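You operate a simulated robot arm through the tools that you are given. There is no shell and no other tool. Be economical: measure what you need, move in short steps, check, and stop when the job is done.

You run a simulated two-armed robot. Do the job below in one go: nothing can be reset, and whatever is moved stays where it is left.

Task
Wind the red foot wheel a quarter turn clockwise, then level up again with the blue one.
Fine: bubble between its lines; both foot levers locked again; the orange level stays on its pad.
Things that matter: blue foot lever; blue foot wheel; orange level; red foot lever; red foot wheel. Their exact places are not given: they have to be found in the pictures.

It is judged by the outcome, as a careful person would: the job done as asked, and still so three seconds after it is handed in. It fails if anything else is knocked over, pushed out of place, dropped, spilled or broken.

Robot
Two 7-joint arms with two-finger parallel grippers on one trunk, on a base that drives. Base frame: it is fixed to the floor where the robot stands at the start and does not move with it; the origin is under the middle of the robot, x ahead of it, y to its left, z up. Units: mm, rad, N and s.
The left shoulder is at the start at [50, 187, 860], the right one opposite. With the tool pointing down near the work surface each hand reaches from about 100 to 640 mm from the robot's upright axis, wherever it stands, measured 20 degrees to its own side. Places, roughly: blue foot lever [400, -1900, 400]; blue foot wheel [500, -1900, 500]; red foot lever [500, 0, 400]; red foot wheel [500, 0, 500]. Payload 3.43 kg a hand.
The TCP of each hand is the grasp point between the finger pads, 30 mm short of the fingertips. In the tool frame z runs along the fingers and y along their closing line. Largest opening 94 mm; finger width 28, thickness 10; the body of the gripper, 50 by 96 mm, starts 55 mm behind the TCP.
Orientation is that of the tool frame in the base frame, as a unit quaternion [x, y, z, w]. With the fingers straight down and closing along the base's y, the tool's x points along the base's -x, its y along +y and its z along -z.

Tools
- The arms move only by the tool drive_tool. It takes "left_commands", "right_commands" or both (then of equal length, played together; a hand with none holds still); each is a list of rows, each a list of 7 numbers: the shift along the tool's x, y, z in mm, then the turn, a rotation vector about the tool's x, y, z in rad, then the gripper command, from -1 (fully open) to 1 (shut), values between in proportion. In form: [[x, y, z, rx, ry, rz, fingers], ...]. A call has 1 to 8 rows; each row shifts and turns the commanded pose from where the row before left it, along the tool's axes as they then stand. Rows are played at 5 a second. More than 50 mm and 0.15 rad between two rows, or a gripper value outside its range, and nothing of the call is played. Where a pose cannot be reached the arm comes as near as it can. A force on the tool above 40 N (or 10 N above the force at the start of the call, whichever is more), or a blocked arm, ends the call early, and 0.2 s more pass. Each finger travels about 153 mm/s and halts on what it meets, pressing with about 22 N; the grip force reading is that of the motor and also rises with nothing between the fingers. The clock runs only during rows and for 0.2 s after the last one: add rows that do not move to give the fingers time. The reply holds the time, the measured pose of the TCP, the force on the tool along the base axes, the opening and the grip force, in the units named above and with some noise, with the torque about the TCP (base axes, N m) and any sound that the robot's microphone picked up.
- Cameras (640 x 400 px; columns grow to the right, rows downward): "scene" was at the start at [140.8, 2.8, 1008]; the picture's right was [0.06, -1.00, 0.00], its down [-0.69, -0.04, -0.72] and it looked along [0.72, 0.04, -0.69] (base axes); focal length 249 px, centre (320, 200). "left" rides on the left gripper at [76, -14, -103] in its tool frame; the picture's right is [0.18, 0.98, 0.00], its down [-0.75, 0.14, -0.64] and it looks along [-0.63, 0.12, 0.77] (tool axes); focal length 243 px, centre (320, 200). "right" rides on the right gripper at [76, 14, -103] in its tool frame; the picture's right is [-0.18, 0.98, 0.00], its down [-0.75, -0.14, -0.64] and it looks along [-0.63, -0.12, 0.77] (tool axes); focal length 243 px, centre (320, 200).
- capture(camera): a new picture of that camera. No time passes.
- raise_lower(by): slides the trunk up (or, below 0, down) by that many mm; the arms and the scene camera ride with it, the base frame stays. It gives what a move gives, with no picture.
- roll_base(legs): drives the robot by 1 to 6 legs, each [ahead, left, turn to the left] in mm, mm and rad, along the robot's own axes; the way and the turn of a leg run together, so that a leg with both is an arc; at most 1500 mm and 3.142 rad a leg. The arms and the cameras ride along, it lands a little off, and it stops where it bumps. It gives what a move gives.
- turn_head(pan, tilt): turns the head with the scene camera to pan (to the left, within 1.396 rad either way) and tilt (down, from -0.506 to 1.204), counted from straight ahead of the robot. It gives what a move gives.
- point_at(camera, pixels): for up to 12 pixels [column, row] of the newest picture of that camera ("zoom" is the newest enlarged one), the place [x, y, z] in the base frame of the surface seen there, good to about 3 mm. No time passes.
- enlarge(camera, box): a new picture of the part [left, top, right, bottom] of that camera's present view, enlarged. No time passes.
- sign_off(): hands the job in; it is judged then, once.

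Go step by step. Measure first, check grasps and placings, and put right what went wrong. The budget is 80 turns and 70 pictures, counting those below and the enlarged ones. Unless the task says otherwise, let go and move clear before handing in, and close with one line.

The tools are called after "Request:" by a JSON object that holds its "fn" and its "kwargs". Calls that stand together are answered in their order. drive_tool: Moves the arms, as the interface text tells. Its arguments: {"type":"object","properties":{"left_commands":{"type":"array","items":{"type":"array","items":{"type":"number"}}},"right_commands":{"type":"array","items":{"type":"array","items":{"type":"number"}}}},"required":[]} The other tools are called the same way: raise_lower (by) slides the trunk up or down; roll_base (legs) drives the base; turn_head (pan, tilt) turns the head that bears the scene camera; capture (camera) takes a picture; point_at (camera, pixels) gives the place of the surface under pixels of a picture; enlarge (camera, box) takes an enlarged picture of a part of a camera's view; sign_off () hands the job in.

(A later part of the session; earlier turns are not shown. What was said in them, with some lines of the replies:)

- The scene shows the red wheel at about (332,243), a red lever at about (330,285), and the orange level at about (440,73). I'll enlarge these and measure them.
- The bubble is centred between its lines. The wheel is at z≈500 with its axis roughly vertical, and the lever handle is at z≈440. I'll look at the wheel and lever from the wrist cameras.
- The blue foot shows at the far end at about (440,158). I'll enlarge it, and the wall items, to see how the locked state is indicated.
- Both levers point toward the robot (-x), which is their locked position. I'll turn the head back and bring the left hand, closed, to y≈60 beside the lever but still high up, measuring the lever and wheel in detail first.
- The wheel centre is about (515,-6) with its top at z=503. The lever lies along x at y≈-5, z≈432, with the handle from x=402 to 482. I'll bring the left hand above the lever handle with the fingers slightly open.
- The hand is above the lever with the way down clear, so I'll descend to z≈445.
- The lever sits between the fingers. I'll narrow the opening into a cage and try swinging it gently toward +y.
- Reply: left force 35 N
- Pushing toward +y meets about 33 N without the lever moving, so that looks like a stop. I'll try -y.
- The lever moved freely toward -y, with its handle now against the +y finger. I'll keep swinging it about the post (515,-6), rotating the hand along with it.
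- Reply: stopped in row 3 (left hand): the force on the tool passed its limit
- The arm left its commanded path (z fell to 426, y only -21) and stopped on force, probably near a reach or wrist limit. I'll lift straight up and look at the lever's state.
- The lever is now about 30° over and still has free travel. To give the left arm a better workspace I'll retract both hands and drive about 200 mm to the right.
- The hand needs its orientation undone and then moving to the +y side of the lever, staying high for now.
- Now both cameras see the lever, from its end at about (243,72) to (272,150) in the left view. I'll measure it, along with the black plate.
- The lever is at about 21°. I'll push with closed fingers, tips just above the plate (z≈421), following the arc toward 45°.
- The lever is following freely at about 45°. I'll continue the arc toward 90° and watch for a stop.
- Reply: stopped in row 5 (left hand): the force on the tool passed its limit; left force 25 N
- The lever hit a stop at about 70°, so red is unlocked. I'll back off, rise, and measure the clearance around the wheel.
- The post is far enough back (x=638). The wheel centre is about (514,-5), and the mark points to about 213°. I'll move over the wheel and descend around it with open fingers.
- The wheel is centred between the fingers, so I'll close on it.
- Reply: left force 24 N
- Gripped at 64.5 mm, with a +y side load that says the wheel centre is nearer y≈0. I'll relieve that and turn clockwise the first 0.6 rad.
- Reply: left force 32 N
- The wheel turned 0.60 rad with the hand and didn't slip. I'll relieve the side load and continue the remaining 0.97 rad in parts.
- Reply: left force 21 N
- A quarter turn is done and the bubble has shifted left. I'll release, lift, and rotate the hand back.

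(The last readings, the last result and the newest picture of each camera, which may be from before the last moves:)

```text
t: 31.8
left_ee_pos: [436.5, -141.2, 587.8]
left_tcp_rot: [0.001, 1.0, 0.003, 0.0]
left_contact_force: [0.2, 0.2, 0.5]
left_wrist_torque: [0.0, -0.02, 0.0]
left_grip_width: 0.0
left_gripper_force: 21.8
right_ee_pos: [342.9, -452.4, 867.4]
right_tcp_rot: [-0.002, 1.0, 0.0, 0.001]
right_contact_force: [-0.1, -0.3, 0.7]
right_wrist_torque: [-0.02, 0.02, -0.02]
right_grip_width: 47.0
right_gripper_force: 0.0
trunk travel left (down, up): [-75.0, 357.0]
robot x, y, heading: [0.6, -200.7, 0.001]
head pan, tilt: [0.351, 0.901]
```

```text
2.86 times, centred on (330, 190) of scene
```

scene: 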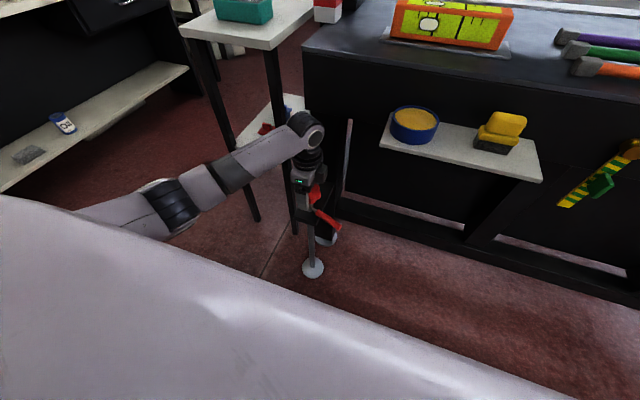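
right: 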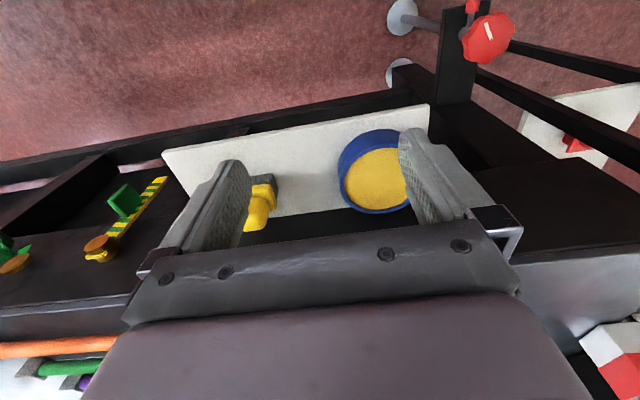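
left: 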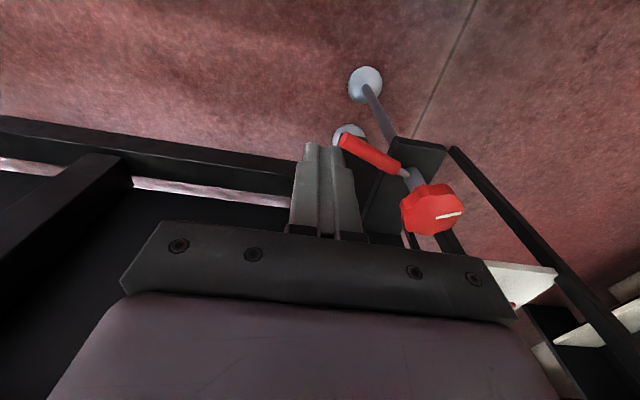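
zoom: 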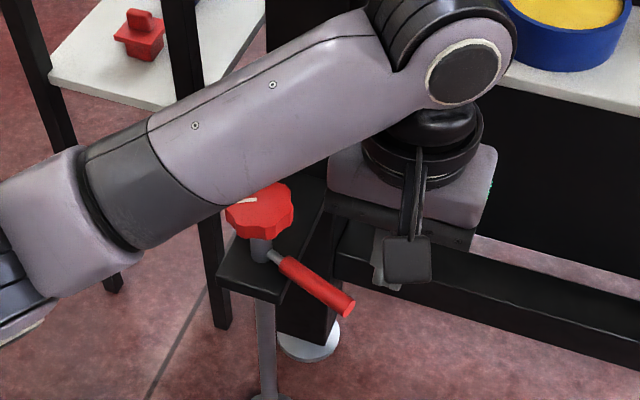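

The mark has turned by about 90°. Next I'll close the red lever: go to its far (+x) side, between the lever and the bench, and push it back toward the robot.

Request:
{"fn": "drive_tool", "kwargs": {"left_commands": [[0, 35, 0, 0, 0, 0, 1], [-10, 26, 0, 0, 0, 0, 1], [-38, 0, 0, 0, 0, 0, 1], [-38, 0, 0, 0, 0, 0, 1], [0, 0, 35, 0, 0, 0, 1], [0, 0, 30, 0, 0, 0, 1]]}}

Request:
{"fn": "capture", "kwargs": {"camera": "scene"}}

Request:
{"fn": "capture", "kwargs": {"camera": "left"}}

```text
t: 33.2
left_ee_pos: [520.2, -79.5, 522.5]
left_tcp_rot: [0.001, 1.0, 0.004, 0.001]
left_contact_force: [0.2, -0.3, -0.4]
left_wrist_torque: [-0.04, -0.03, -0.02]
left_grip_width: 0.3
left_gripper_force: 22.1
right_ee_pos: [342.9, -452.3, 866.8]
right_tcp_rot: [-0.002, 1.0, 0.0, 0.001]
right_contact_force: [0.2, -0.2, -0.7]
right_wrist_torque: [0.0, 0.06, 0.0]
right_grip_width: 47.3
right_gripper_force: 0.1
trunk travel left (down, up): [-75.0, 357.0]
robot x, y, heading: [-0.3, -202.7, 0.003]
head pan, tilt: [0.351, 0.901]
```

```text
33 pictures are left
```

scene: 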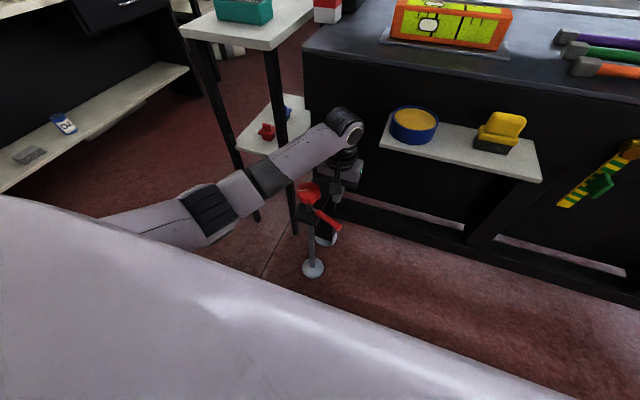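

```text
32 pictures are left
```

left: 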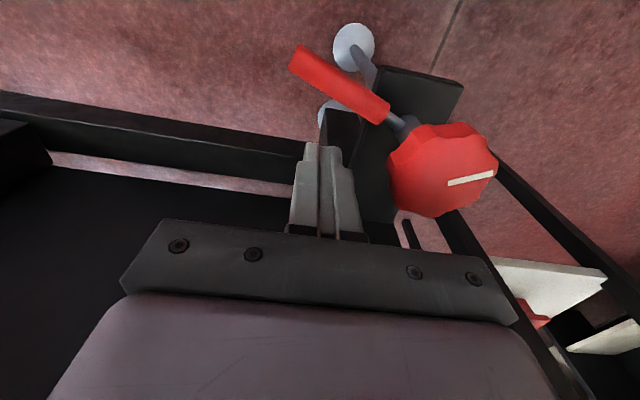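

It's clear of the shelf and behind the lever. I'll descend to z≈457 and push it back.

Request:
{"fn": "drive_tool", "kwargs": {"left_commands": [[0, 0, 35, 0, 0, 0, 1], [0, 0, 30, 0, 0, 0, 1], [16, 1, 0, 0, 0, 0, 1], [16, 2, 0, 0, 0, 0, 1], [16, 5, 0, 0, 0, 0, 1], [16, 6, 0, 0, 0, 0, 1], [13, 11, 0, 0, 0, 0, 1], [13, 14, 0, 0, 0, 0, 1]]}}

Request:
{"fn": "drive_tool", "kwargs": {"left_commands": [[4, 9, 0, 0, 0, 0, 1], [3, 8, 0, 0, 0, 0, 1], [0, 4, 0, 0, 0, 0, 1], [0, 3, 0, 0, 0, 0, 1], [0, 3, 0, 0, 0, 0, 1]]}}

Request:
{"fn": "capture", "kwargs": {"camera": "left"}}

```text
t: 35.0
left_ee_pos: [430.8, -41.9, 456.7]
left_tcp_rot: [0.001, 1.0, 0.004, 0.001]
left_contact_force: [-0.3, -1.6, -0.2]
left_wrist_torque: [-0.01, -0.03, 0.03]
left_grip_width: 0.0
left_gripper_force: 22.0
right_ee_pos: [342.5, -450.7, 866.8]
right_tcp_rot: [-0.002, 1.0, 0.0, 0.0]
right_contact_force: [0.1, 0.0, 0.4]
right_wrist_torque: [0.01, 0.03, -0.01]
right_grip_width: 47.2
right_gripper_force: 0.0
trunk travel left (down, up): [-75.0, 357.0]
robot x, y, heading: [-0.9, -203.5, 0.001]
head pan, tilt: [0.351, 0.901]
```

```text
t: 36.2
left_ee_pos: [424.2, -18.3, 458.1]
left_tcp_rot: [0.005, 1.0, 0.0, 0.001]
left_contact_force: [1.5, -20.7, -6.2]
left_wrist_torque: [-0.63, -0.07, -0.13]
left_grip_width: 0.0
left_gripper_force: 21.6
right_ee_pos: [343.2, -453.0, 867.9]
right_tcp_rot: [-0.001, 1.0, 0.0, 0.001]
right_contact_force: [0.2, -0.5, -0.3]
right_wrist_torque: [-0.02, 0.0, 0.01]
right_grip_width: 46.9
right_gripper_force: 0.1
trunk travel left (down, up): [-75.0, 357.0]
robot x, y, heading: [-3.1, -205.1, 0.002]
head pan, tilt: [0.351, 0.901]
```

```text
31 pictures are left
```

left: 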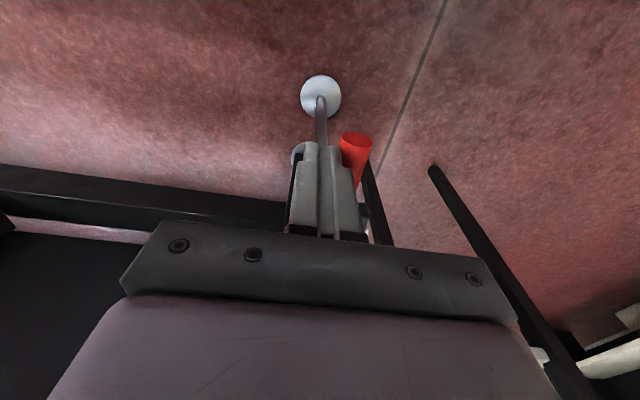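

The lever stopped against its lock stop at 20 N, pointing toward the robot. I'll back off, retract, and confirm it and the level.

Request:
{"fn": "drive_tool", "kwargs": {"left_commands": [[0, -15, 0, 0, 0, 0, 1], [0, -10, -45, 0, 0, 0, 0], [30, 0, -45, 0, 0, 0, 0], [40, 0, -45, 0, 0, 0, 0], [40, 0, -20, 0, 0, 0, 0]]}}

Request:
{"fn": "roll_base", "kwargs": {"legs": [[0, -500, 0]]}}

Request:
{"fn": "turn_head", "kwargs": {"pan": 0.7, "tilt": 0.7}}

Request:
{"fn": "capture", "kwargs": {"camera": "scene"}}

```text
refused: row 3 steps farther than a row can; nothing moved
```

```text
t: 39.1
left_ee_pos: [426.2, -503.3, 459.4]
left_tcp_rot: [0.0, 1.0, 0.003, 0.0]
left_contact_force: [0.7, 0.0, -0.3]
left_wrist_torque: [-0.03, -0.01, 0.0]
left_grip_width: 0.0
left_gripper_force: 21.9
right_ee_pos: [346.1, -940.9, 867.1]
right_tcp_rot: [-0.003, 1.0, 0.0, 0.0]
right_contact_force: [0.5, 0.3, 0.7]
right_wrist_torque: [0.0, -0.01, -0.03]
right_grip_width: 46.6
right_gripper_force: 0.1
trunk travel left (down, up): [-75.0, 357.0]
robot x, y, heading: [2.8, -690.8, 0.005]
head pan, tilt: [0.351, 0.901]
```

```text
t: 39.9
left_ee_pos: [427.3, -502.7, 460.0]
left_tcp_rot: [0.0, 1.0, 0.003, 0.001]
left_contact_force: [-0.1, 0.3, -0.3]
left_wrist_torque: [-0.01, 0.01, -0.03]
left_grip_width: 0.0
left_gripper_force: 22.2
right_ee_pos: [346.2, -942.4, 867.1]
right_tcp_rot: [-0.003, 1.0, -0.001, 0.0]
right_contact_force: [0.4, 0.3, 0.0]
right_wrist_torque: [-0.01, 0.02, 0.0]
right_grip_width: 47.2
right_gripper_force: 0.0
trunk travel left (down, up): [-75.0, 357.0]
robot x, y, heading: [0.6, -694.8, 0.005]
head pan, tilt: [0.7, 0.7]
```

```text
30 pictures are left
```

scene: 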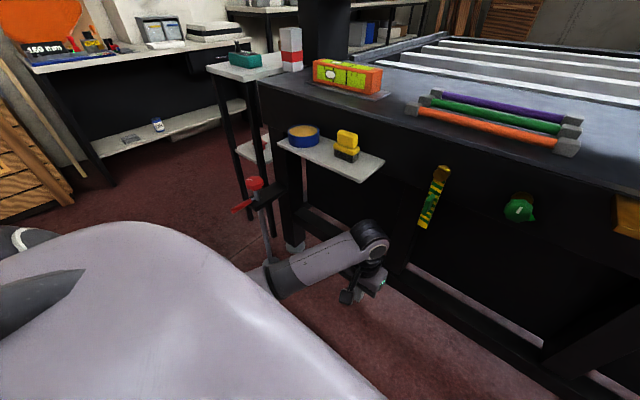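

The retract was refused, but the base still drove; luckily that carried the finger away from the lever. I should not have batched those. I'll check the red lever and then retract properly.

Request:
{"fn": "enlarge", "kwargs": {"camera": "scene", "box": [210, 150, 330, 250]}}

Request:
{"fn": "drive_tool", "kwargs": {"left_commands": [[20, 0, -40, 0, 0, 0, 0], [20, 0, -40, 0, 0, 0, 0], [20, 0, -40, 0, 0, 0, 0], [20, 0, -40, 0, 0, 0, 0]]}}

Request:
{"fn": "turn_head", "kwargs": {"pan": -0.9, "tilt": 0.6}}

Request:
{"fn": "capture", "kwargs": {"camera": "scene"}}

```text
4.00 times, centred on (270, 200) of scene
```

zoom: 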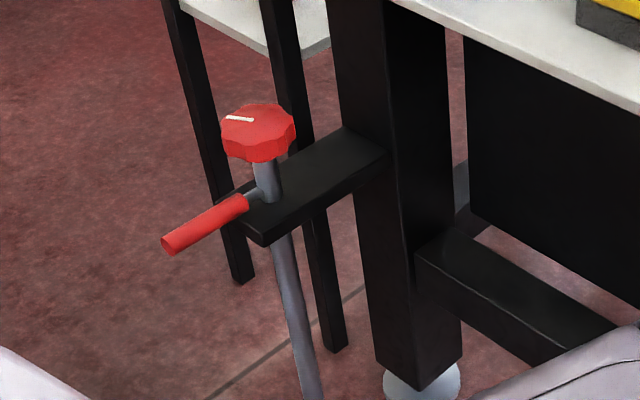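

```text
t: 40.9
left_ee_pos: [346.0, -506.4, 619.3]
left_tcp_rot: [0.0, 1.0, 0.005, 0.0]
left_contact_force: [-1.0, 0.0, 0.4]
left_wrist_torque: [0.01, 0.01, 0.01]
left_grip_width: 47.1
left_gripper_force: 0.0
right_ee_pos: [346.8, -941.4, 867.5]
right_tcp_rot: [-0.003, 1.0, 0.0, 0.001]
right_contact_force: [-0.5, -1.1, -0.7]
right_wrist_torque: [0.02, -0.02, 0.02]
right_grip_width: 46.8
right_gripper_force: 0.1
trunk travel left (down, up): [-75.0, 357.0]
robot x, y, heading: [4.6, -692.3, 0.007]
head pan, tilt: [0.7, 0.7]
```

```text
t: 42.6
left_ee_pos: [347.7, -507.5, 618.7]
left_tcp_rot: [0.0, 1.0, 0.004, 0.001]
left_contact_force: [-0.6, -0.6, 0.3]
left_wrist_torque: [0.03, 0.0, -0.02]
left_grip_width: 46.9
left_gripper_force: 0.1
right_ee_pos: [346.4, -941.1, 868.1]
right_tcp_rot: [-0.003, 1.0, 0.0, 0.0]
right_contact_force: [0.3, 0.1, 0.2]
right_wrist_torque: [-0.01, 0.02, 0.02]
right_grip_width: 47.0
right_gripper_force: 0.1
trunk travel left (down, up): [-75.0, 357.0]
robot x, y, heading: [1.6, -696.9, 0.006]
head pan, tilt: [-0.901, 0.6]
```

```text
28 pictures are left
```

scene: 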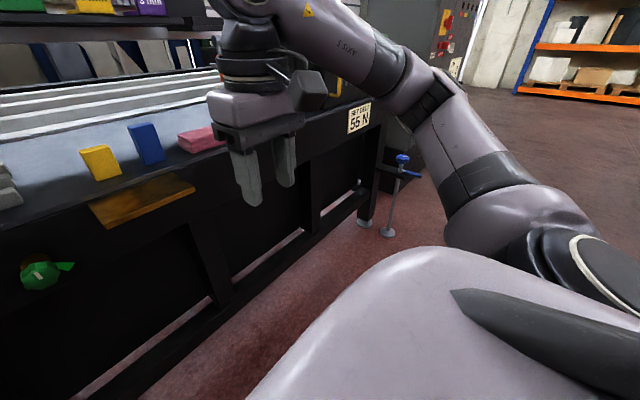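

Red is locked (lever toward the robot), and the floor ahead is clear. I'll drive on to put the blue foot in front of the left arm.

Request:
{"fn": "roll_base", "kwargs": {"legs": [[0, -700, 0], [0, -700, 0]]}}

Request:
{"fn": "turn_head", "kwargs": {"pan": 0.35, "tilt": 0.8}}

Request:
{"fn": "capture", "kwargs": {"camera": "scene"}}

```text
t: 49.9
left_ee_pos: [348.0, -1898.5, 617.7]
left_tcp_rot: [-0.004, 1.0, 0.003, 0.001]
left_contact_force: [0.1, 0.2, 1.2]
left_wrist_torque: [-0.02, -0.02, 0.0]
left_grip_width: 47.1
left_gripper_force: 0.1
right_ee_pos: [350.2, -2334.3, 867.0]
right_tcp_rot: [-0.007, 1.0, 0.0, 0.0]
right_contact_force: [-0.1, -0.6, -1.7]
right_wrist_torque: [0.01, 0.03, -0.02]
right_grip_width: 47.1
right_gripper_force: 0.1
trunk travel left (down, up): [-75.0, 357.0]
robot x, y, heading: [5.7, -2091.1, 0.014]
head pan, tilt: [-0.901, 0.6]
```

```text
t: 51.3
left_ee_pos: [348.5, -1897.7, 619.2]
left_tcp_rot: [-0.005, 1.0, 0.003, 0.001]
left_contact_force: [0.0, -0.9, 0.5]
left_wrist_torque: [0.04, 0.02, 0.03]
left_grip_width: 47.1
left_gripper_force: 0.0
right_ee_pos: [350.2, -2332.9, 866.9]
right_tcp_rot: [-0.007, 1.0, 0.001, 0.0]
right_contact_force: [-0.4, -0.1, -0.3]
right_wrist_torque: [0.0, -0.03, 0.0]
right_grip_width: 47.1
right_gripper_force: 0.1
trunk travel left (down, up): [-75.0, 357.0]
robot x, y, heading: [4.8, -2087.5, 0.016]
head pan, tilt: [0.351, 0.799]
```

```text
27 pictures are left
```

scene: 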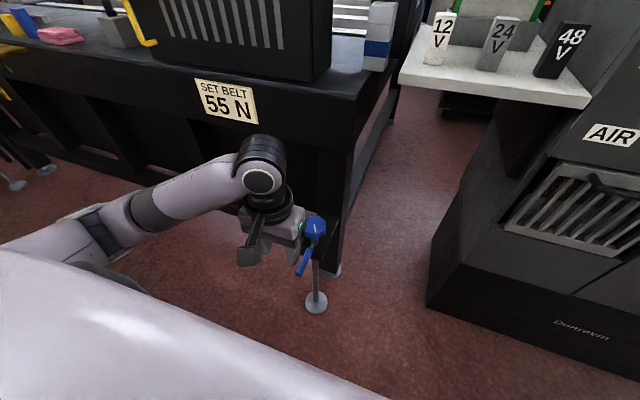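

The blue wheel is at about (316,226) and its lever runs to (301,275). I'll enlarge and measure.

Request:
{"fn": "enlarge", "kwargs": {"camera": "scene", "box": [250, 190, 380, 300]}}

Request:
{"fn": "point_at", "kwargs": {"camera": "scene", "pixels": [[309, 224], [324, 224], [316, 219], [316, 232], [311, 247], [307, 255], [302, 272], [338, 200], [330, 150]]}}

Request:
{"fn": "capture", "kwargs": {"camera": "left"}}

```text
3.64 times, centred on (315, 245) of scene
```

zoom: 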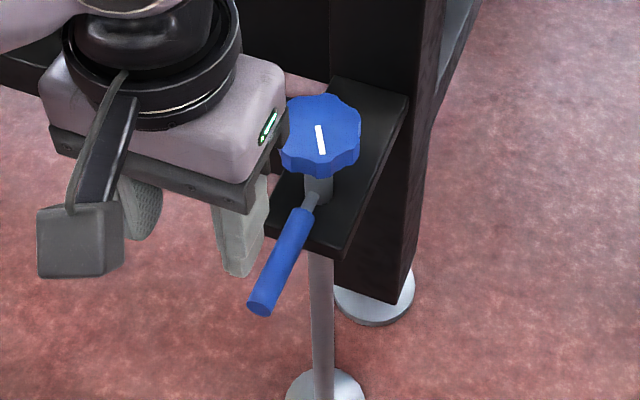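

```text
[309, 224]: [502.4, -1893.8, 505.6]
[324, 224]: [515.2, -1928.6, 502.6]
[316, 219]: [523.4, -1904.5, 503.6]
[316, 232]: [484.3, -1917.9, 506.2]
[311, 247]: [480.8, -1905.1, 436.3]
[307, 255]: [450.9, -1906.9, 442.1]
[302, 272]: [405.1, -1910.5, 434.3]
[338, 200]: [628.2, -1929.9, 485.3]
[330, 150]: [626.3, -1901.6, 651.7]
```

```text
25 pictures are left
```

left: 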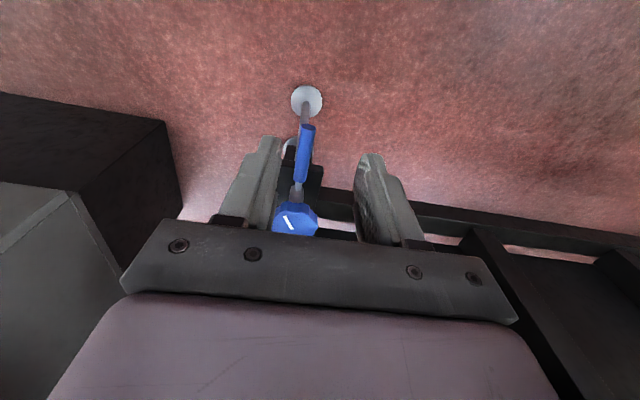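

Request:
{"fn": "point_at", "kwargs": {"camera": "left", "pixels": [[307, 130], [303, 155], [300, 178], [296, 193], [275, 218], [316, 218], [296, 205], [283, 218], [290, 229], [295, 222]]}}

```text
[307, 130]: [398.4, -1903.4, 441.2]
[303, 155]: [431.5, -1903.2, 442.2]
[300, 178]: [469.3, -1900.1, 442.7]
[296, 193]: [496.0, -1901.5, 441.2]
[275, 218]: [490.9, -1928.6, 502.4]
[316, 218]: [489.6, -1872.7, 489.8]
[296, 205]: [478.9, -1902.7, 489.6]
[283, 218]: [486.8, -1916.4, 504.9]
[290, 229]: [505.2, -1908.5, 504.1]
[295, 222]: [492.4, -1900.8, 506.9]
```

The blue pivot is at about (512,-1901), with the lever along -x, locked. I'll bring the closed fingers to the lever's +y side and push toward -y, as with red.

Request:
{"fn": "drive_tool", "kwargs": {"left_commands": [[-37, 15, 0, 0, 0, 0, 1], [-37, 15, 0, 0, 0, 0, 1], [0, 0, 45, 0, 0, 0, 1], [0, 0, 45, 0, 0, 0, 1], [0, 0, 45, 0, 0, 0, 1], [0, 0, 30, 0, 0, 0, 1], [0, 0, 0, 0, 0, 0, 1]]}}

Request:
{"fn": "capture", "kwargs": {"camera": "left"}}

```text
t: 52.9
left_ee_pos: [421.4, -1865.2, 453.3]
left_tcp_rot: [-0.003, 1.0, 0.004, 0.001]
left_contact_force: [-0.3, -0.3, -0.5]
left_wrist_torque: [0.0, 0.01, -0.03]
left_grip_width: 0.0
left_gripper_force: 21.8
right_ee_pos: [350.1, -2334.0, 866.6]
right_tcp_rot: [-0.006, 1.0, 0.0, -0.001]
right_contact_force: [0.0, 0.3, -0.4]
right_wrist_torque: [-0.01, 0.01, -0.01]
right_grip_width: 47.0
right_gripper_force: 0.0
trunk travel left (down, up): [-75.0, 357.0]
robot x, y, heading: [6.7, -2089.9, 0.017]
head pan, tilt: [0.351, 0.799]
```

```text
24 pictures are left
```

left: 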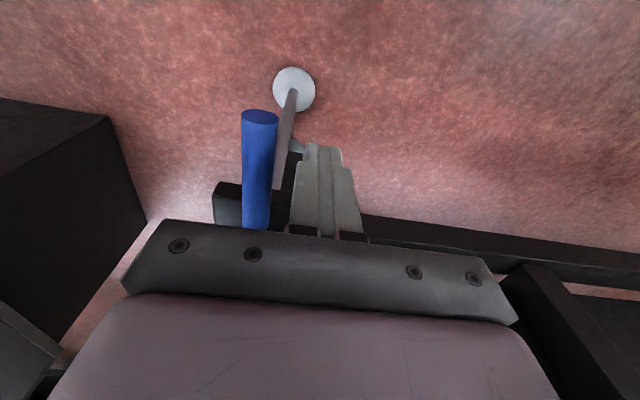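

The closed fingers are on the lever's +y side. I'll push toward -y gently.

Request:
{"fn": "drive_tool", "kwargs": {"left_commands": [[0, -16, 0, 0, 0, 0, 1], [0, -7, 0, 0, 0, 0, 1], [0, -7, 0, 0, 0, 0, 1], [0, -7, 0, 0, 0, 0, 1], [0, -7, 0, 0, 0, 0, 1]]}}

Request:
{"fn": "capture", "kwargs": {"camera": "left"}}

```text
t: 53.7
left_ee_pos: [421.0, -1883.8, 452.7]
left_tcp_rot: [-0.011, 1.0, 0.016, -0.005]
left_contact_force: [-0.4, 6.2, 4.1]
left_wrist_torque: [0.08, 0.07, -0.12]
left_grip_width: 0.0
left_gripper_force: 22.2
right_ee_pos: [350.2, -2332.5, 868.3]
right_tcp_rot: [-0.009, 1.0, -0.001, -0.001]
right_contact_force: [0.0, 0.3, 0.4]
right_wrist_torque: [0.02, 0.0, 0.0]
right_grip_width: 46.8
right_gripper_force: 0.0
trunk travel left (down, up): [-75.0, 357.0]
robot x, y, heading: [4.6, -2088.3, 0.012]
head pan, tilt: [0.351, 0.799]
stopped in row 4 (left hand): the force on the tool passed its limit (the readings are from after the stop); the commanded pose is now the measured one
```

```text
23 pictures are left
```

left: 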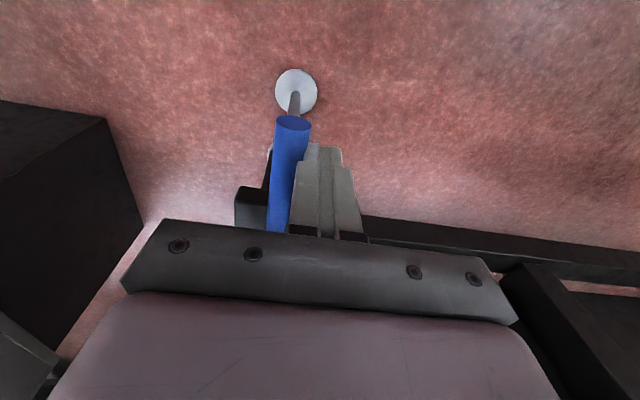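

It's blocked toward -y, so blue unlocks toward +y. I'll hop over to the lever's -y side and push the other way.

Request:
{"fn": "drive_tool", "kwargs": {"left_commands": [[0, 12, 0, -0.03, 0, 0, 1], [0, 0, -45, 0, 0, 0, 1], [0, -35, -15, 0, 0, 0, 1], [0, -32, 0, 0, 0, 0, 1], [0, 0, 45, 0, 0, 0, 1], [0, 0, 15, 0, 0, 0, 1], [0, 0, 0, 0, 0, 0, 1]]}}

Request:
{"fn": "capture", "kwargs": {"camera": "left"}}

```text
t: 55.3
left_ee_pos: [423.7, -1940.8, 445.0]
left_tcp_rot: [-0.01, 0.999, 0.031, -0.003]
left_contact_force: [-0.5, 0.6, 0.1]
left_wrist_torque: [0.02, 0.04, 0.0]
left_grip_width: 0.0
left_gripper_force: 21.8
right_ee_pos: [350.2, -2333.2, 866.2]
right_tcp_rot: [-0.008, 1.0, 0.0, -0.001]
right_contact_force: [0.0, -0.6, 0.0]
right_wrist_torque: [-0.02, 0.04, 0.01]
right_grip_width: 47.0
right_gripper_force: 0.0
trunk travel left (down, up): [-75.0, 357.0]
robot x, y, heading: [2.4, -2088.2, 0.019]
head pan, tilt: [0.351, 0.799]
```

```text
22 pictures are left
```

left: 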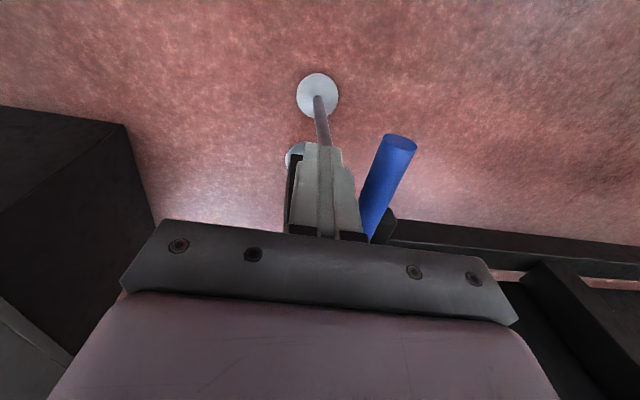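

Request:
{"fn": "drive_tool", "kwargs": {"left_commands": [[0, 0, -9, 0.06, 0, 0, 1], [0, 16, 0, 0, 0, 0, 1], [0, 16, 0, 0, 0, 0, 1], [0, 16, 0, 0, 0, 0, 1], [-3, 12, 0, 0, 0, 0, 1], [-3, 12, 0, 0, 0, 0, 1], [-4, 12, 0, 0, 0, 0, 1]]}}

Request:
{"fn": "capture", "kwargs": {"camera": "left"}}

```text
t: 56.9
left_ee_pos: [432.8, -1854.9, 457.4]
left_tcp_rot: [-0.009, 1.0, 0.0, -0.002]
left_contact_force: [0.2, 0.6, -0.7]
left_wrist_torque: [0.01, 0.0, 0.0]
left_grip_width: 0.3
left_gripper_force: 22.2
right_ee_pos: [350.0, -2332.4, 868.5]
right_tcp_rot: [-0.009, 1.0, 0.0, 0.0]
right_contact_force: [-0.2, 0.2, -0.6]
right_wrist_torque: [0.0, -0.01, 0.0]
right_grip_width: 47.2
right_gripper_force: 0.0
trunk travel left (down, up): [-75.0, 357.0]
robot x, y, heading: [1.3, -2088.0, 0.021]
head pan, tilt: [0.351, 0.799]
```

```text
21 pictures are left
```

left: 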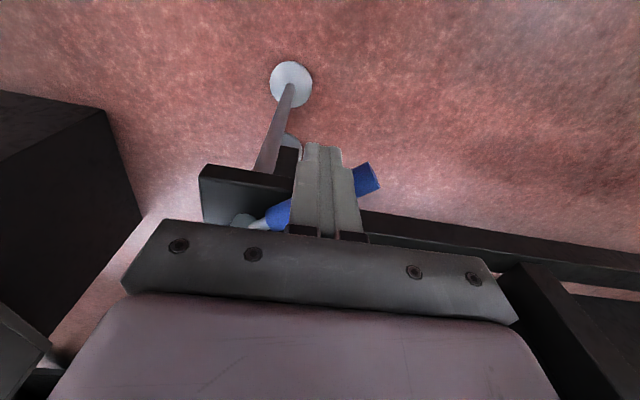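

It swings freely toward +y. I'll continue to its stop.

Request:
{"fn": "drive_tool", "kwargs": {"left_commands": [[-9, 11, 0, 0, 0, 0, 1], [-9, 10, 0, 0, 0, 0, 1], [-9, 9, 0, 0, 0, 0, 1], [-5, 3, 0, 0, 0, 0, 1], [-4, 2, 0, 0, 0, 0, 1]]}}

```text
t: 58.0
left_ee_pos: [455.1, -1826.7, 457.5]
left_tcp_rot: [-0.006, 1.0, -0.004, -0.015]
left_contact_force: [-14.1, -3.6, 12.2]
left_wrist_torque: [0.02, 0.24, 0.12]
left_grip_width: 0.0
left_gripper_force: 21.8
right_ee_pos: [348.8, -2331.9, 867.9]
right_tcp_rot: [-0.009, 1.0, 0.0, 0.0]
right_contact_force: [0.1, 0.9, -0.4]
right_wrist_torque: [0.02, 0.0, 0.02]
right_grip_width: 47.1
right_gripper_force: 0.2
trunk travel left (down, up): [-75.0, 357.0]
robot x, y, heading: [1.4, -2090.9, 0.017]
head pan, tilt: [0.351, 0.799]
stopped in row 5 (left hand): the force on the tool passed its limit (the readings are from after the stop); the commanded pose is now the measured one
```

It's at its stop. I'll back off, rise, open, and move over the blue wheel.

Request:
{"fn": "drive_tool", "kwargs": {"left_commands": [[20, -8, 0, 0, 0, 0, 1], [0, 0, -45, 0, -0.03, 0, 0], [0, 0, -45, 0, 0, 0, -1], [0, 0, -42, 0, 0, 0, -1], [-38, -30, 0, 0, 0, 0, -1], [-38, -30, 0, 0, 0, 0, -1], [0, 0, 20, 0, 0, 0, -1], [0, 0, 0, 0, 0, 0, -1]]}}

Request:
{"fn": "capture", "kwargs": {"camera": "left"}}

```text
t: 59.8
left_ee_pos: [517.4, -1889.7, 568.7]
left_tcp_rot: [-0.006, 1.0, -0.004, 0.004]
left_contact_force: [0.2, 0.4, -0.7]
left_wrist_torque: [-0.04, 0.02, -0.01]
left_grip_width: 94.1
left_gripper_force: 0.1
right_ee_pos: [350.7, -2332.7, 868.5]
right_tcp_rot: [-0.008, 1.0, 0.0, 0.0]
right_contact_force: [0.2, 0.4, -0.5]
right_wrist_torque: [0.01, -0.01, 0.02]
right_grip_width: 46.9
right_gripper_force: 0.1
trunk travel left (down, up): [-75.0, 357.0]
robot x, y, heading: [2.8, -2088.4, 0.018]
head pan, tilt: [0.351, 0.799]
```

```text
20 pictures are left
```

left: 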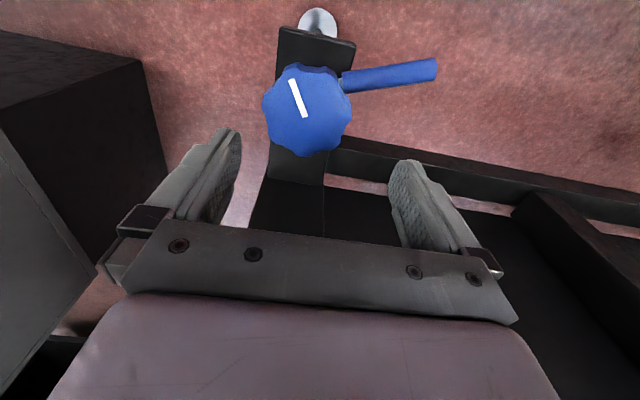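

Request:
{"fn": "point_at", "kwargs": {"camera": "left", "pixels": [[264, 110], [350, 110], [308, 155], [300, 72], [303, 114], [292, 83], [390, 75]]}}

Request:
{"fn": "enlarge", "kwargs": {"camera": "scene", "box": [260, 180, 380, 280]}}

```text
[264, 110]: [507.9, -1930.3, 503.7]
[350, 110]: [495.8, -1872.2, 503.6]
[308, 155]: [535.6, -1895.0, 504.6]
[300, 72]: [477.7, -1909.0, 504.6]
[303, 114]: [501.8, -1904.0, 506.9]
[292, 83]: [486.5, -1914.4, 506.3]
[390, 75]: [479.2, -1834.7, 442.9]
```

```text
4.00 times, centred on (320, 230) of scene
```

zoom: 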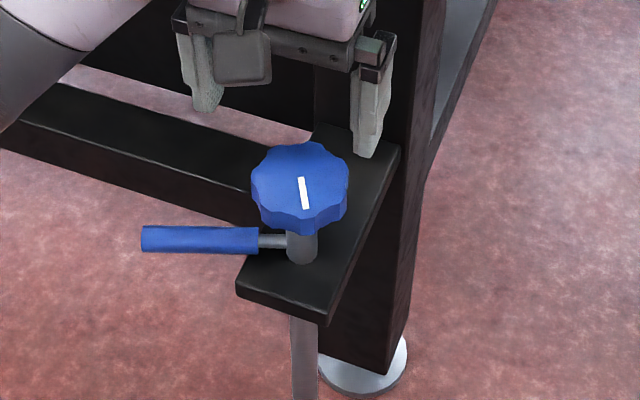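

The blue wheel centre is about (508,-1900). I'll shift, descend around it and grip, and also turn the head to view the level.

Request:
{"fn": "drive_tool", "kwargs": {"left_commands": [[8, -9, 0, 0, 0, 0, -1], [0, 0, 36, 0, 0, 0, -1], [0, 0, 36, 0, 0, 0, -1], [0, 0, 0, 0, 0, 0, 0], [0, 0, 0, 0, 0, 0, 1], [0, 0, 0, 0, 0, 0, 1], [0, 0, 0, 0, 0, 0, 1]]}}

Request:
{"fn": "turn_head", "kwargs": {"pan": 1.28, "tilt": 0.1}}

Request:
{"fn": "capture", "kwargs": {"camera": "scene"}}

Request:
{"fn": "capture", "kwargs": {"camera": "left"}}

```text
t: 61.4
left_ee_pos: [506.2, -1901.9, 498.4]
left_tcp_rot: [-0.005, 1.0, -0.005, 0.002]
left_contact_force: [-5.5, -20.6, -9.0]
left_wrist_torque: [0.43, -0.7, 0.01]
left_grip_width: 63.8
left_gripper_force: 45.4
right_ee_pos: [350.6, -2332.1, 867.2]
right_tcp_rot: [-0.008, 1.0, 0.0, 0.0]
right_contact_force: [-0.7, 0.5, -0.5]
right_wrist_torque: [0.01, -0.01, 0.01]
right_grip_width: 46.9
right_gripper_force: 0.0
trunk travel left (down, up): [-75.0, 357.0]
robot x, y, heading: [4.5, -2086.8, 0.016]
head pan, tilt: [0.351, 0.799]
```

```text
t: 62.6
left_ee_pos: [506.4, -1902.3, 497.4]
left_tcp_rot: [-0.005, 1.0, -0.005, 0.002]
left_contact_force: [-8.3, -26.1, -14.6]
left_wrist_torque: [0.83, -1.22, -0.01]
left_grip_width: 63.8
left_gripper_force: 44.8
right_ee_pos: [351.3, -2333.1, 866.3]
right_tcp_rot: [-0.008, 1.0, 0.0, 0.0]
right_contact_force: [-0.4, -0.4, 0.4]
right_wrist_torque: [-0.02, -0.04, 0.0]
right_grip_width: 47.1
right_gripper_force: 0.1
trunk travel left (down, up): [-75.0, 357.0]
robot x, y, heading: [2.8, -2089.4, 0.018]
head pan, tilt: [1.279, 0.099]
```

```text
18 pictures are left
```

scene: 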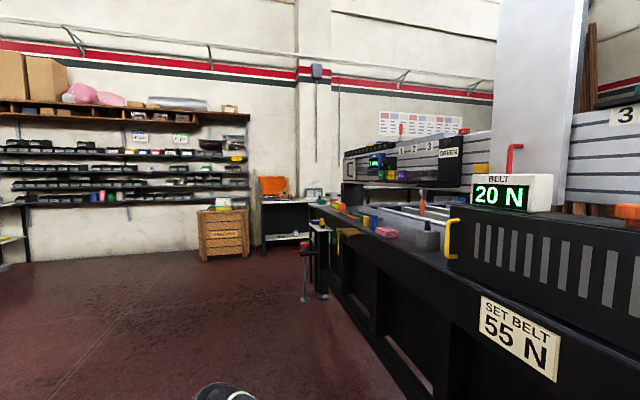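

```text
17 pictures are left
```

left: 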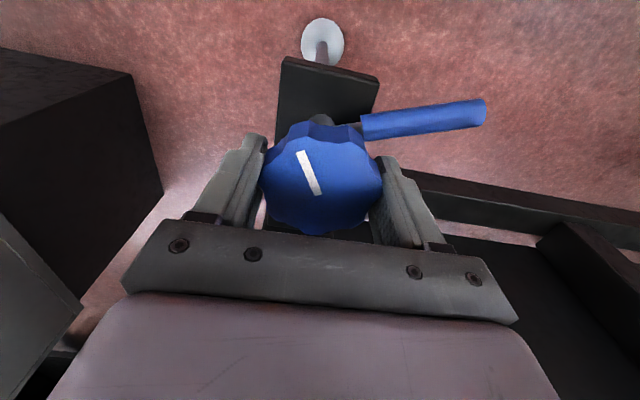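

The blue wheel is gripped (63.8 mm) and the level is near (340,207). I'll zoom in on it.

Request:
{"fn": "enlarge", "kwargs": {"camera": "scene", "box": [325, 198, 357, 218]}}

```text
16.00 times, centred on (341, 208) of scene
```

zoom: 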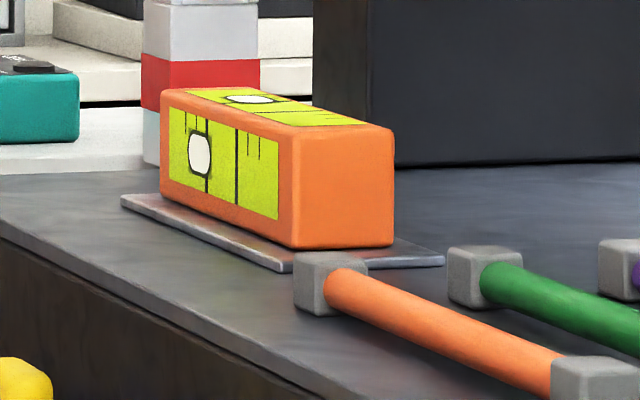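

That works: the bubble sits on the left line (lines at x=207 and 236, bubble at 200). I'll relieve the side load and turn blue clockwise 0.5 rad, then look.

Request:
{"fn": "drive_tool", "kwargs": {"left_commands": [[0.5, -3, 1, 0, 0, 0, 1], [0, 0, 0, 0, 0, 0.125, 1], [0, 0, 0, 0, 0, 0.125, 1], [0, 0, 0, 0, 0, 0.125, 1], [0, 0, 0, 0, 0, 0.125, 1], [0, 0, 0, 0, 0, 0, 1]]}}

Request:
{"fn": "enlarge", "kwargs": {"camera": "scene", "box": [325, 198, 357, 218]}}

```text
t: 64.0
left_ee_pos: [506.6, -1901.7, 497.1]
left_tcp_rot: [0.241, 0.971, 0.001, 0.004]
left_contact_force: [-12.6, 13.2, 19.9]
left_wrist_torque: [-0.32, 0.36, -0.02]
left_grip_width: 63.6
left_gripper_force: 45.0
right_ee_pos: [348.4, -2332.0, 866.9]
right_tcp_rot: [-0.009, 1.0, 0.001, 0.002]
right_contact_force: [0.2, 0.4, 0.4]
right_wrist_torque: [0.02, -0.02, -0.02]
right_grip_width: 46.9
right_gripper_force: 0.0
trunk travel left (down, up): [-75.0, 357.0]
robot x, y, heading: [0.6, -2084.5, 0.019]
head pan, tilt: [1.279, 0.099]
```

```text
16.00 times, centred on (341, 208) of scene
```

zoom: 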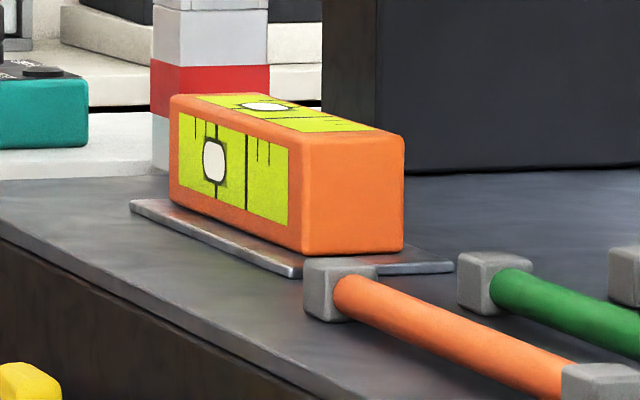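

The bubble is moving the right way, at about -18 px from centre against -21 before. I'll keep turning clockwise.

Request:
{"fn": "drive_tool", "kwargs": {"left_commands": [[0.5, 0.5, -1, 0, 0, 0.13, 1], [0, 0, 0, 0, 0, 0.13, 1], [0, 0, 0, 0, 0, 0.13, 1], [0, 0, 0, 0, 0, 0.13, 1], [0, 0, 0, 0, 0, 0.13, 1], [0, 0, 0, 0, 0, 0.13, 1], [0, 0, 0, 0, 0, 0.13, 1], [0, 0, 0, 0, 0, 0.13, 1]]}}

Request:
{"fn": "enlarge", "kwargs": {"camera": "scene", "box": [331, 201, 347, 211]}}

```text
t: 65.8
left_ee_pos: [508.1, -1901.9, 496.6]
left_tcp_rot: [0.692, 0.722, 0.002, 0.003]
left_contact_force: [4.3, 25.4, 4.5]
left_wrist_torque: [-0.39, 0.81, 0.13]
left_grip_width: 63.9
left_gripper_force: 45.3
right_ee_pos: [349.3, -2332.2, 866.4]
right_tcp_rot: [-0.009, 1.0, -0.001, 0.0]
right_contact_force: [0.2, 0.4, -0.2]
right_wrist_torque: [-0.04, 0.0, -0.01]
right_grip_width: 47.1
right_gripper_force: 0.1
trunk travel left (down, up): [-75.0, 357.0]
robot x, y, heading: [3.9, -2088.0, 0.019]
head pan, tilt: [1.279, 0.099]
```

```text
16.00 times, centred on (339, 206) of scene
```

zoom: 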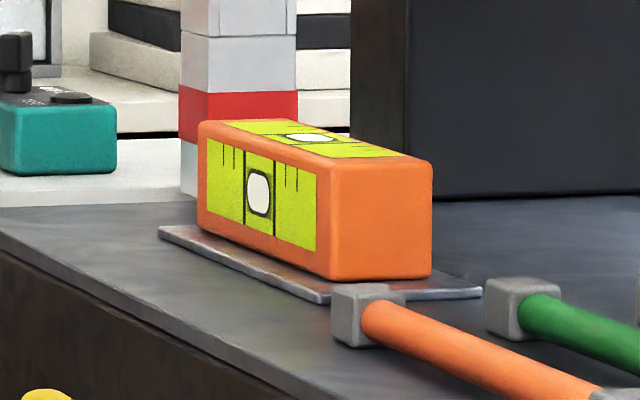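

The bubble is centred (259 between lines at 245 and 274). I'll release, lift, and unwind the wrist.

Request:
{"fn": "drive_tool", "kwargs": {"left_commands": [[0, 0, 0, 0, 0, 0, -1], [0, 0, 0, 0, 0, 0, -1], [0, 0, -45, 0, 0, 0, -1], [0, 0, -45, 0, 0, 0, -1], [0, 0, 0, 0, 0, -0.14, -1], [0, 0, 0, 0, 0, -0.14, -1], [0, 0, 0, 0, 0, -0.14, -1], [0, 0, 0, 0, 0, -0.14, -1]]}}

Request:
{"fn": "drive_tool", "kwargs": {"left_commands": [[0, 0, 0, 0, 0, -0.141, 0], [0, 0, 0, 0, 0, -0.141, 1], [0, 0, 0, 0, 0, -0.141, 1], [0, 0, 0, 0, 0, -0.141, 1], [0, 0, 0, 0, 0, -0.141, 1], [0, 0, 0, 0, 0, -0.141, 1], [0, 0, 0, 0, 0, -0.141, 1]]}}

Request:
{"fn": "turn_head", "kwargs": {"pan": 0.35, "tilt": 0.8}}

Request:
{"fn": "capture", "kwargs": {"camera": "left"}}

```text
t: 67.7
left_ee_pos: [506.4, -1904.2, 588.3]
left_tcp_rot: [0.464, 0.886, -0.001, 0.004]
left_contact_force: [0.7, -0.2, 1.1]
left_wrist_torque: [0.02, -0.02, 0.01]
left_grip_width: 93.8
left_gripper_force: 0.0
right_ee_pos: [349.7, -2333.0, 866.8]
right_tcp_rot: [-0.009, 1.0, 0.0, 0.0]
right_contact_force: [-0.3, -0.5, -0.3]
right_wrist_torque: [0.02, 0.01, 0.05]
right_grip_width: 47.2
right_gripper_force: 0.0
trunk travel left (down, up): [-75.0, 357.0]
robot x, y, heading: [4.6, -2087.1, 0.016]
head pan, tilt: [1.279, 0.099]
```

```text
t: 69.2
left_ee_pos: [505.7, -1904.4, 587.1]
left_tcp_rot: [-0.011, 1.0, -0.003, 0.003]
left_contact_force: [0.7, 0.2, 0.6]
left_wrist_torque: [0.01, 0.0, 0.0]
left_grip_width: 0.0
left_gripper_force: 22.4
right_ee_pos: [350.2, -2331.6, 867.2]
right_tcp_rot: [-0.008, 1.0, -0.001, 0.0]
right_contact_force: [-0.7, -0.3, -0.1]
right_wrist_torque: [0.01, -0.02, 0.04]
right_grip_width: 47.1
right_gripper_force: 0.1
trunk travel left (down, up): [-75.0, 357.0]
robot x, y, heading: [-1.5, -2087.8, 0.021]
head pan, tilt: [1.279, 0.099]
```

```text
t: 70.5
left_ee_pos: [507.0, -1905.5, 587.0]
left_tcp_rot: [-0.01, 1.0, -0.004, 0.002]
left_contact_force: [0.2, 0.2, 0.2]
left_wrist_torque: [0.03, 0.02, 0.01]
left_grip_width: 0.1
left_gripper_force: 21.9
right_ee_pos: [349.2, -2333.0, 868.1]
right_tcp_rot: [-0.008, 1.0, 0.0, 0.001]
right_contact_force: [0.3, -0.5, 0.5]
right_wrist_torque: [0.0, 0.02, 0.02]
right_grip_width: 47.1
right_gripper_force: 0.0
trunk travel left (down, up): [-75.0, 357.0]
robot x, y, heading: [0.7, -2091.1, 0.02]
head pan, tilt: [0.351, 0.799]
```

```text
13 pictures are left
```

left: 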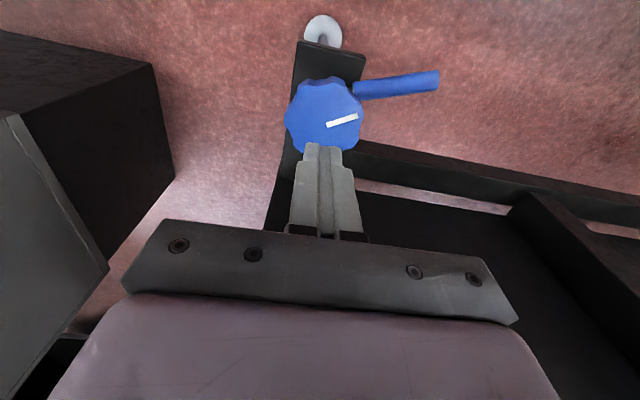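

The blue lever is at about 70° on the +y side. I'll go to its far (+x) side and descend, checking before I push.

Request:
{"fn": "drive_tool", "kwargs": {"left_commands": [[-7, 40, 0, 0, 0, 0, 1], [-7, 39, 0, 0, 0, 0, 1], [0, 0, 40, 0, 0, 0, 1], [0, 0, 30, 0, 0, 0, 1], [0, 0, 0, 0, 0, 0, 1]]}}

Request:
{"fn": "capture", "kwargs": {"camera": "left"}}

```text
t: 71.7
left_ee_pos: [518.2, -1825.0, 517.6]
left_tcp_rot: [-0.01, 1.0, -0.003, 0.003]
left_contact_force: [-1.4, -0.2, 0.5]
left_wrist_torque: [0.0, 0.02, -0.02]
left_grip_width: 0.0
left_gripper_force: 21.5
right_ee_pos: [350.2, -2331.2, 867.3]
right_tcp_rot: [-0.009, 1.0, 0.0, 0.0]
right_contact_force: [0.2, -0.6, -0.4]
right_wrist_torque: [0.0, -0.02, 0.02]
right_grip_width: 47.1
right_gripper_force: 0.1
trunk travel left (down, up): [-75.0, 357.0]
robot x, y, heading: [5.8, -2086.2, 0.02]
head pan, tilt: [0.351, 0.799]
```

```text
12 pictures are left
```

left: 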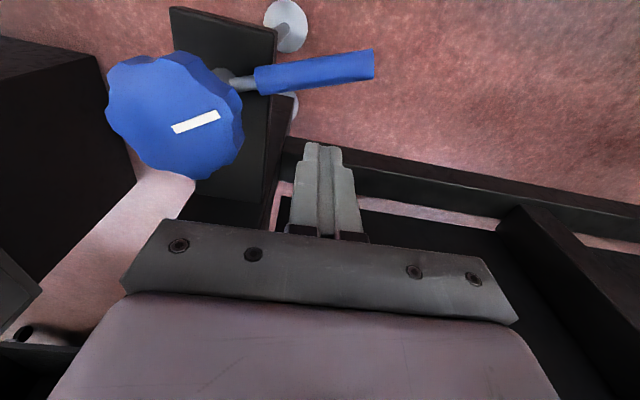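

The finger is behind the lever and clear. I'll descend and push it back toward the lock position.

Request:
{"fn": "drive_tool", "kwargs": {"left_commands": [[0, 0, 32, 0, 0, 0, 1], [0, 0, 29, 0, 0, 0, 1], [17, -1, 0, 0, 0, 0, 1], [17, -2, 0, 0, 0, 0, 1], [16, -5, 0, 0, 0, 0, 1], [15, -7, 0, 0, 0, 0, 1], [13, -11, 0, 0, 0, 0, 1], [13, -14, 0, 0, 0, 0, 1]]}}

Request:
{"fn": "drive_tool", "kwargs": {"left_commands": [[4, -9, 0, 0, 0, 0, 1], [3, -7, 0, 0, 0, 0, 1], [0, -3, 0, 0, 0, 0, 1], [0, -3, 0, 0, 0, 0, 1], [0, -2, 0, 0, 0, 0, 1]]}}

Request:
{"fn": "capture", "kwargs": {"camera": "left"}}

```text
t: 73.5
left_ee_pos: [427.5, -1866.5, 456.3]
left_tcp_rot: [-0.01, 1.0, -0.002, 0.003]
left_contact_force: [-0.2, -0.1, 0.1]
left_wrist_torque: [-0.01, -0.03, -0.01]
left_grip_width: 0.0
left_gripper_force: 21.7
right_ee_pos: [348.7, -2330.3, 867.5]
right_tcp_rot: [-0.009, 1.0, 0.0, 0.0]
right_contact_force: [0.7, 0.1, 0.0]
right_wrist_torque: [0.05, 0.01, -0.01]
right_grip_width: 46.7
right_gripper_force: 0.1
trunk travel left (down, up): [-75.0, 357.0]
robot x, y, heading: [4.9, -2090.2, 0.014]
head pan, tilt: [0.351, 0.799]
```

```text
t: 74.7
left_ee_pos: [423.1, -1883.9, 454.3]
left_tcp_rot: [-0.015, 1.0, 0.004, 0.002]
left_contact_force: [-5.4, 34.9, 8.6]
left_wrist_torque: [0.69, 0.16, -0.29]
left_grip_width: 0.1
left_gripper_force: 22.2
right_ee_pos: [350.2, -2330.8, 867.4]
right_tcp_rot: [-0.01, 1.0, -0.001, 0.0]
right_contact_force: [0.2, 0.5, 0.8]
right_wrist_torque: [-0.03, -0.02, 0.03]
right_grip_width: 46.8
right_gripper_force: 0.0
trunk travel left (down, up): [-75.0, 357.0]
robot x, y, heading: [0.9, -2089.8, 0.016]
head pan, tilt: [0.351, 0.799]
```

```text
11 pictures are left
```

left: 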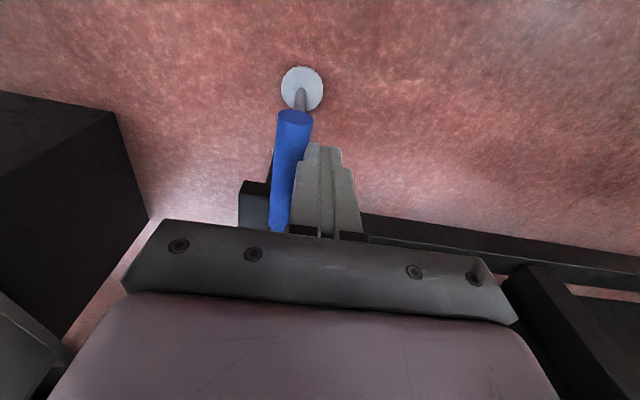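

The blue lever is hard on its lock stop (35 N, at the same place where it was blocked before). I'll back off, lift and retract.

Request:
{"fn": "drive_tool", "kwargs": {"left_commands": [[0, 20, 0, 0, 0, 0, 1], [0, 5, -40, 0, 0, 0, 1], [20, 0, -40, 0, 0, 0, 0], [20, 0, -40, 0, 0, 0, 0], [30, 0, -30, 0, 0, 0, 0]]}}

Request:
{"fn": "enlarge", "kwargs": {"camera": "scene", "box": [250, 180, 390, 300]}}

Request:
{"fn": "turn_head", "kwargs": {"pan": 1.28, "tilt": 0.1}}

Request:
{"fn": "enlarge", "kwargs": {"camera": "scene", "box": [325, 198, 357, 218]}}

Request:
{"fn": "enlarge", "kwargs": {"camera": "scene", "box": [280, 230, 344, 310]}}

```text
t: 75.9
left_ee_pos: [351.3, -1867.4, 604.9]
left_tcp_rot: [-0.01, 1.0, -0.003, 0.001]
left_contact_force: [0.3, 0.3, -0.7]
left_wrist_torque: [0.01, 0.01, -0.05]
left_grip_width: 46.9
left_gripper_force: 0.1
right_ee_pos: [350.1, -2332.7, 866.9]
right_tcp_rot: [-0.009, 1.0, 0.0, 0.0]
right_contact_force: [-0.4, 0.6, 0.4]
right_wrist_torque: [-0.01, 0.04, -0.02]
right_grip_width: 47.0
right_gripper_force: 0.0
trunk travel left (down, up): [-75.0, 357.0]
robot x, y, heading: [5.8, -2087.0, 0.017]
head pan, tilt: [0.351, 0.799]
```

```text
3.33 times, centred on (320, 240) of scene
```

zoom: 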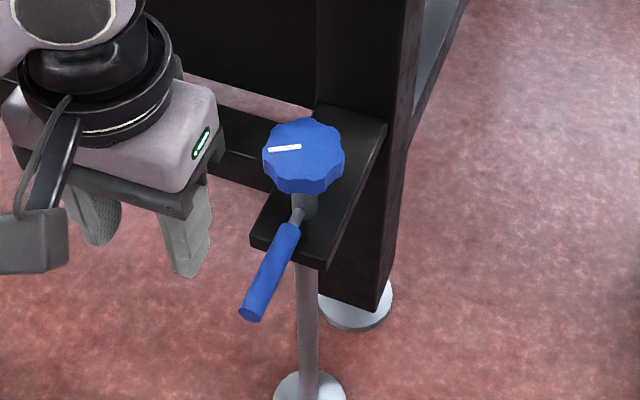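

```text
t: 77.1
left_ee_pos: [351.8, -1867.6, 604.8]
left_tcp_rot: [-0.009, 1.0, -0.004, 0.003]
left_contact_force: [0.6, 0.8, 0.0]
left_wrist_torque: [0.02, 0.0, -0.02]
left_grip_width: 47.1
left_gripper_force: 0.1
right_ee_pos: [348.3, -2331.8, 866.8]
right_tcp_rot: [-0.009, 1.0, 0.0, 0.0]
right_contact_force: [-0.6, -0.5, 0.2]
right_wrist_torque: [0.0, -0.03, -0.03]
right_grip_width: 46.7
right_gripper_force: 0.1
trunk travel left (down, up): [-75.0, 357.0]
robot x, y, heading: [2.7, -2087.3, 0.014]
head pan, tilt: [1.279, 0.099]
```

```text
16.00 times, centred on (341, 208) of scene
```

zoom: 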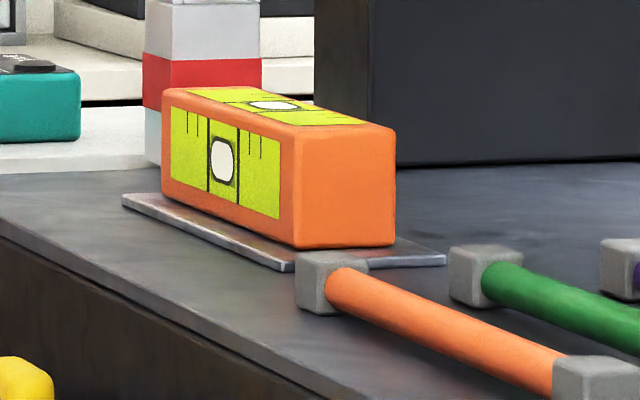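

```text
5.00 times, centred on (312, 270) of scene
```

zoom: 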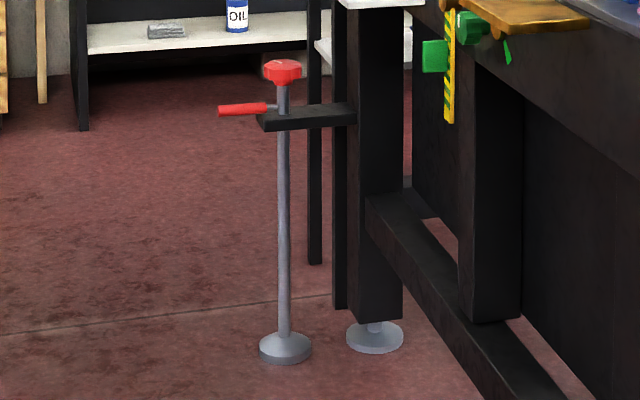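

The bubble is centred (222 between lines at 208 and 238), both levers point back toward the robot, locked, and the orange level is on its pad. The hands are clear, so I'm handing in.

Request:
{"fn": "sign_off", "kwargs": {}}

```text
The job is handed in.
```

The red wheel is wound a quarter turn clockwise and the bubble is back between its lines after about a quarter turn clockwise on the blue wheel. Both levers are locked and the orange level is still on its pad.
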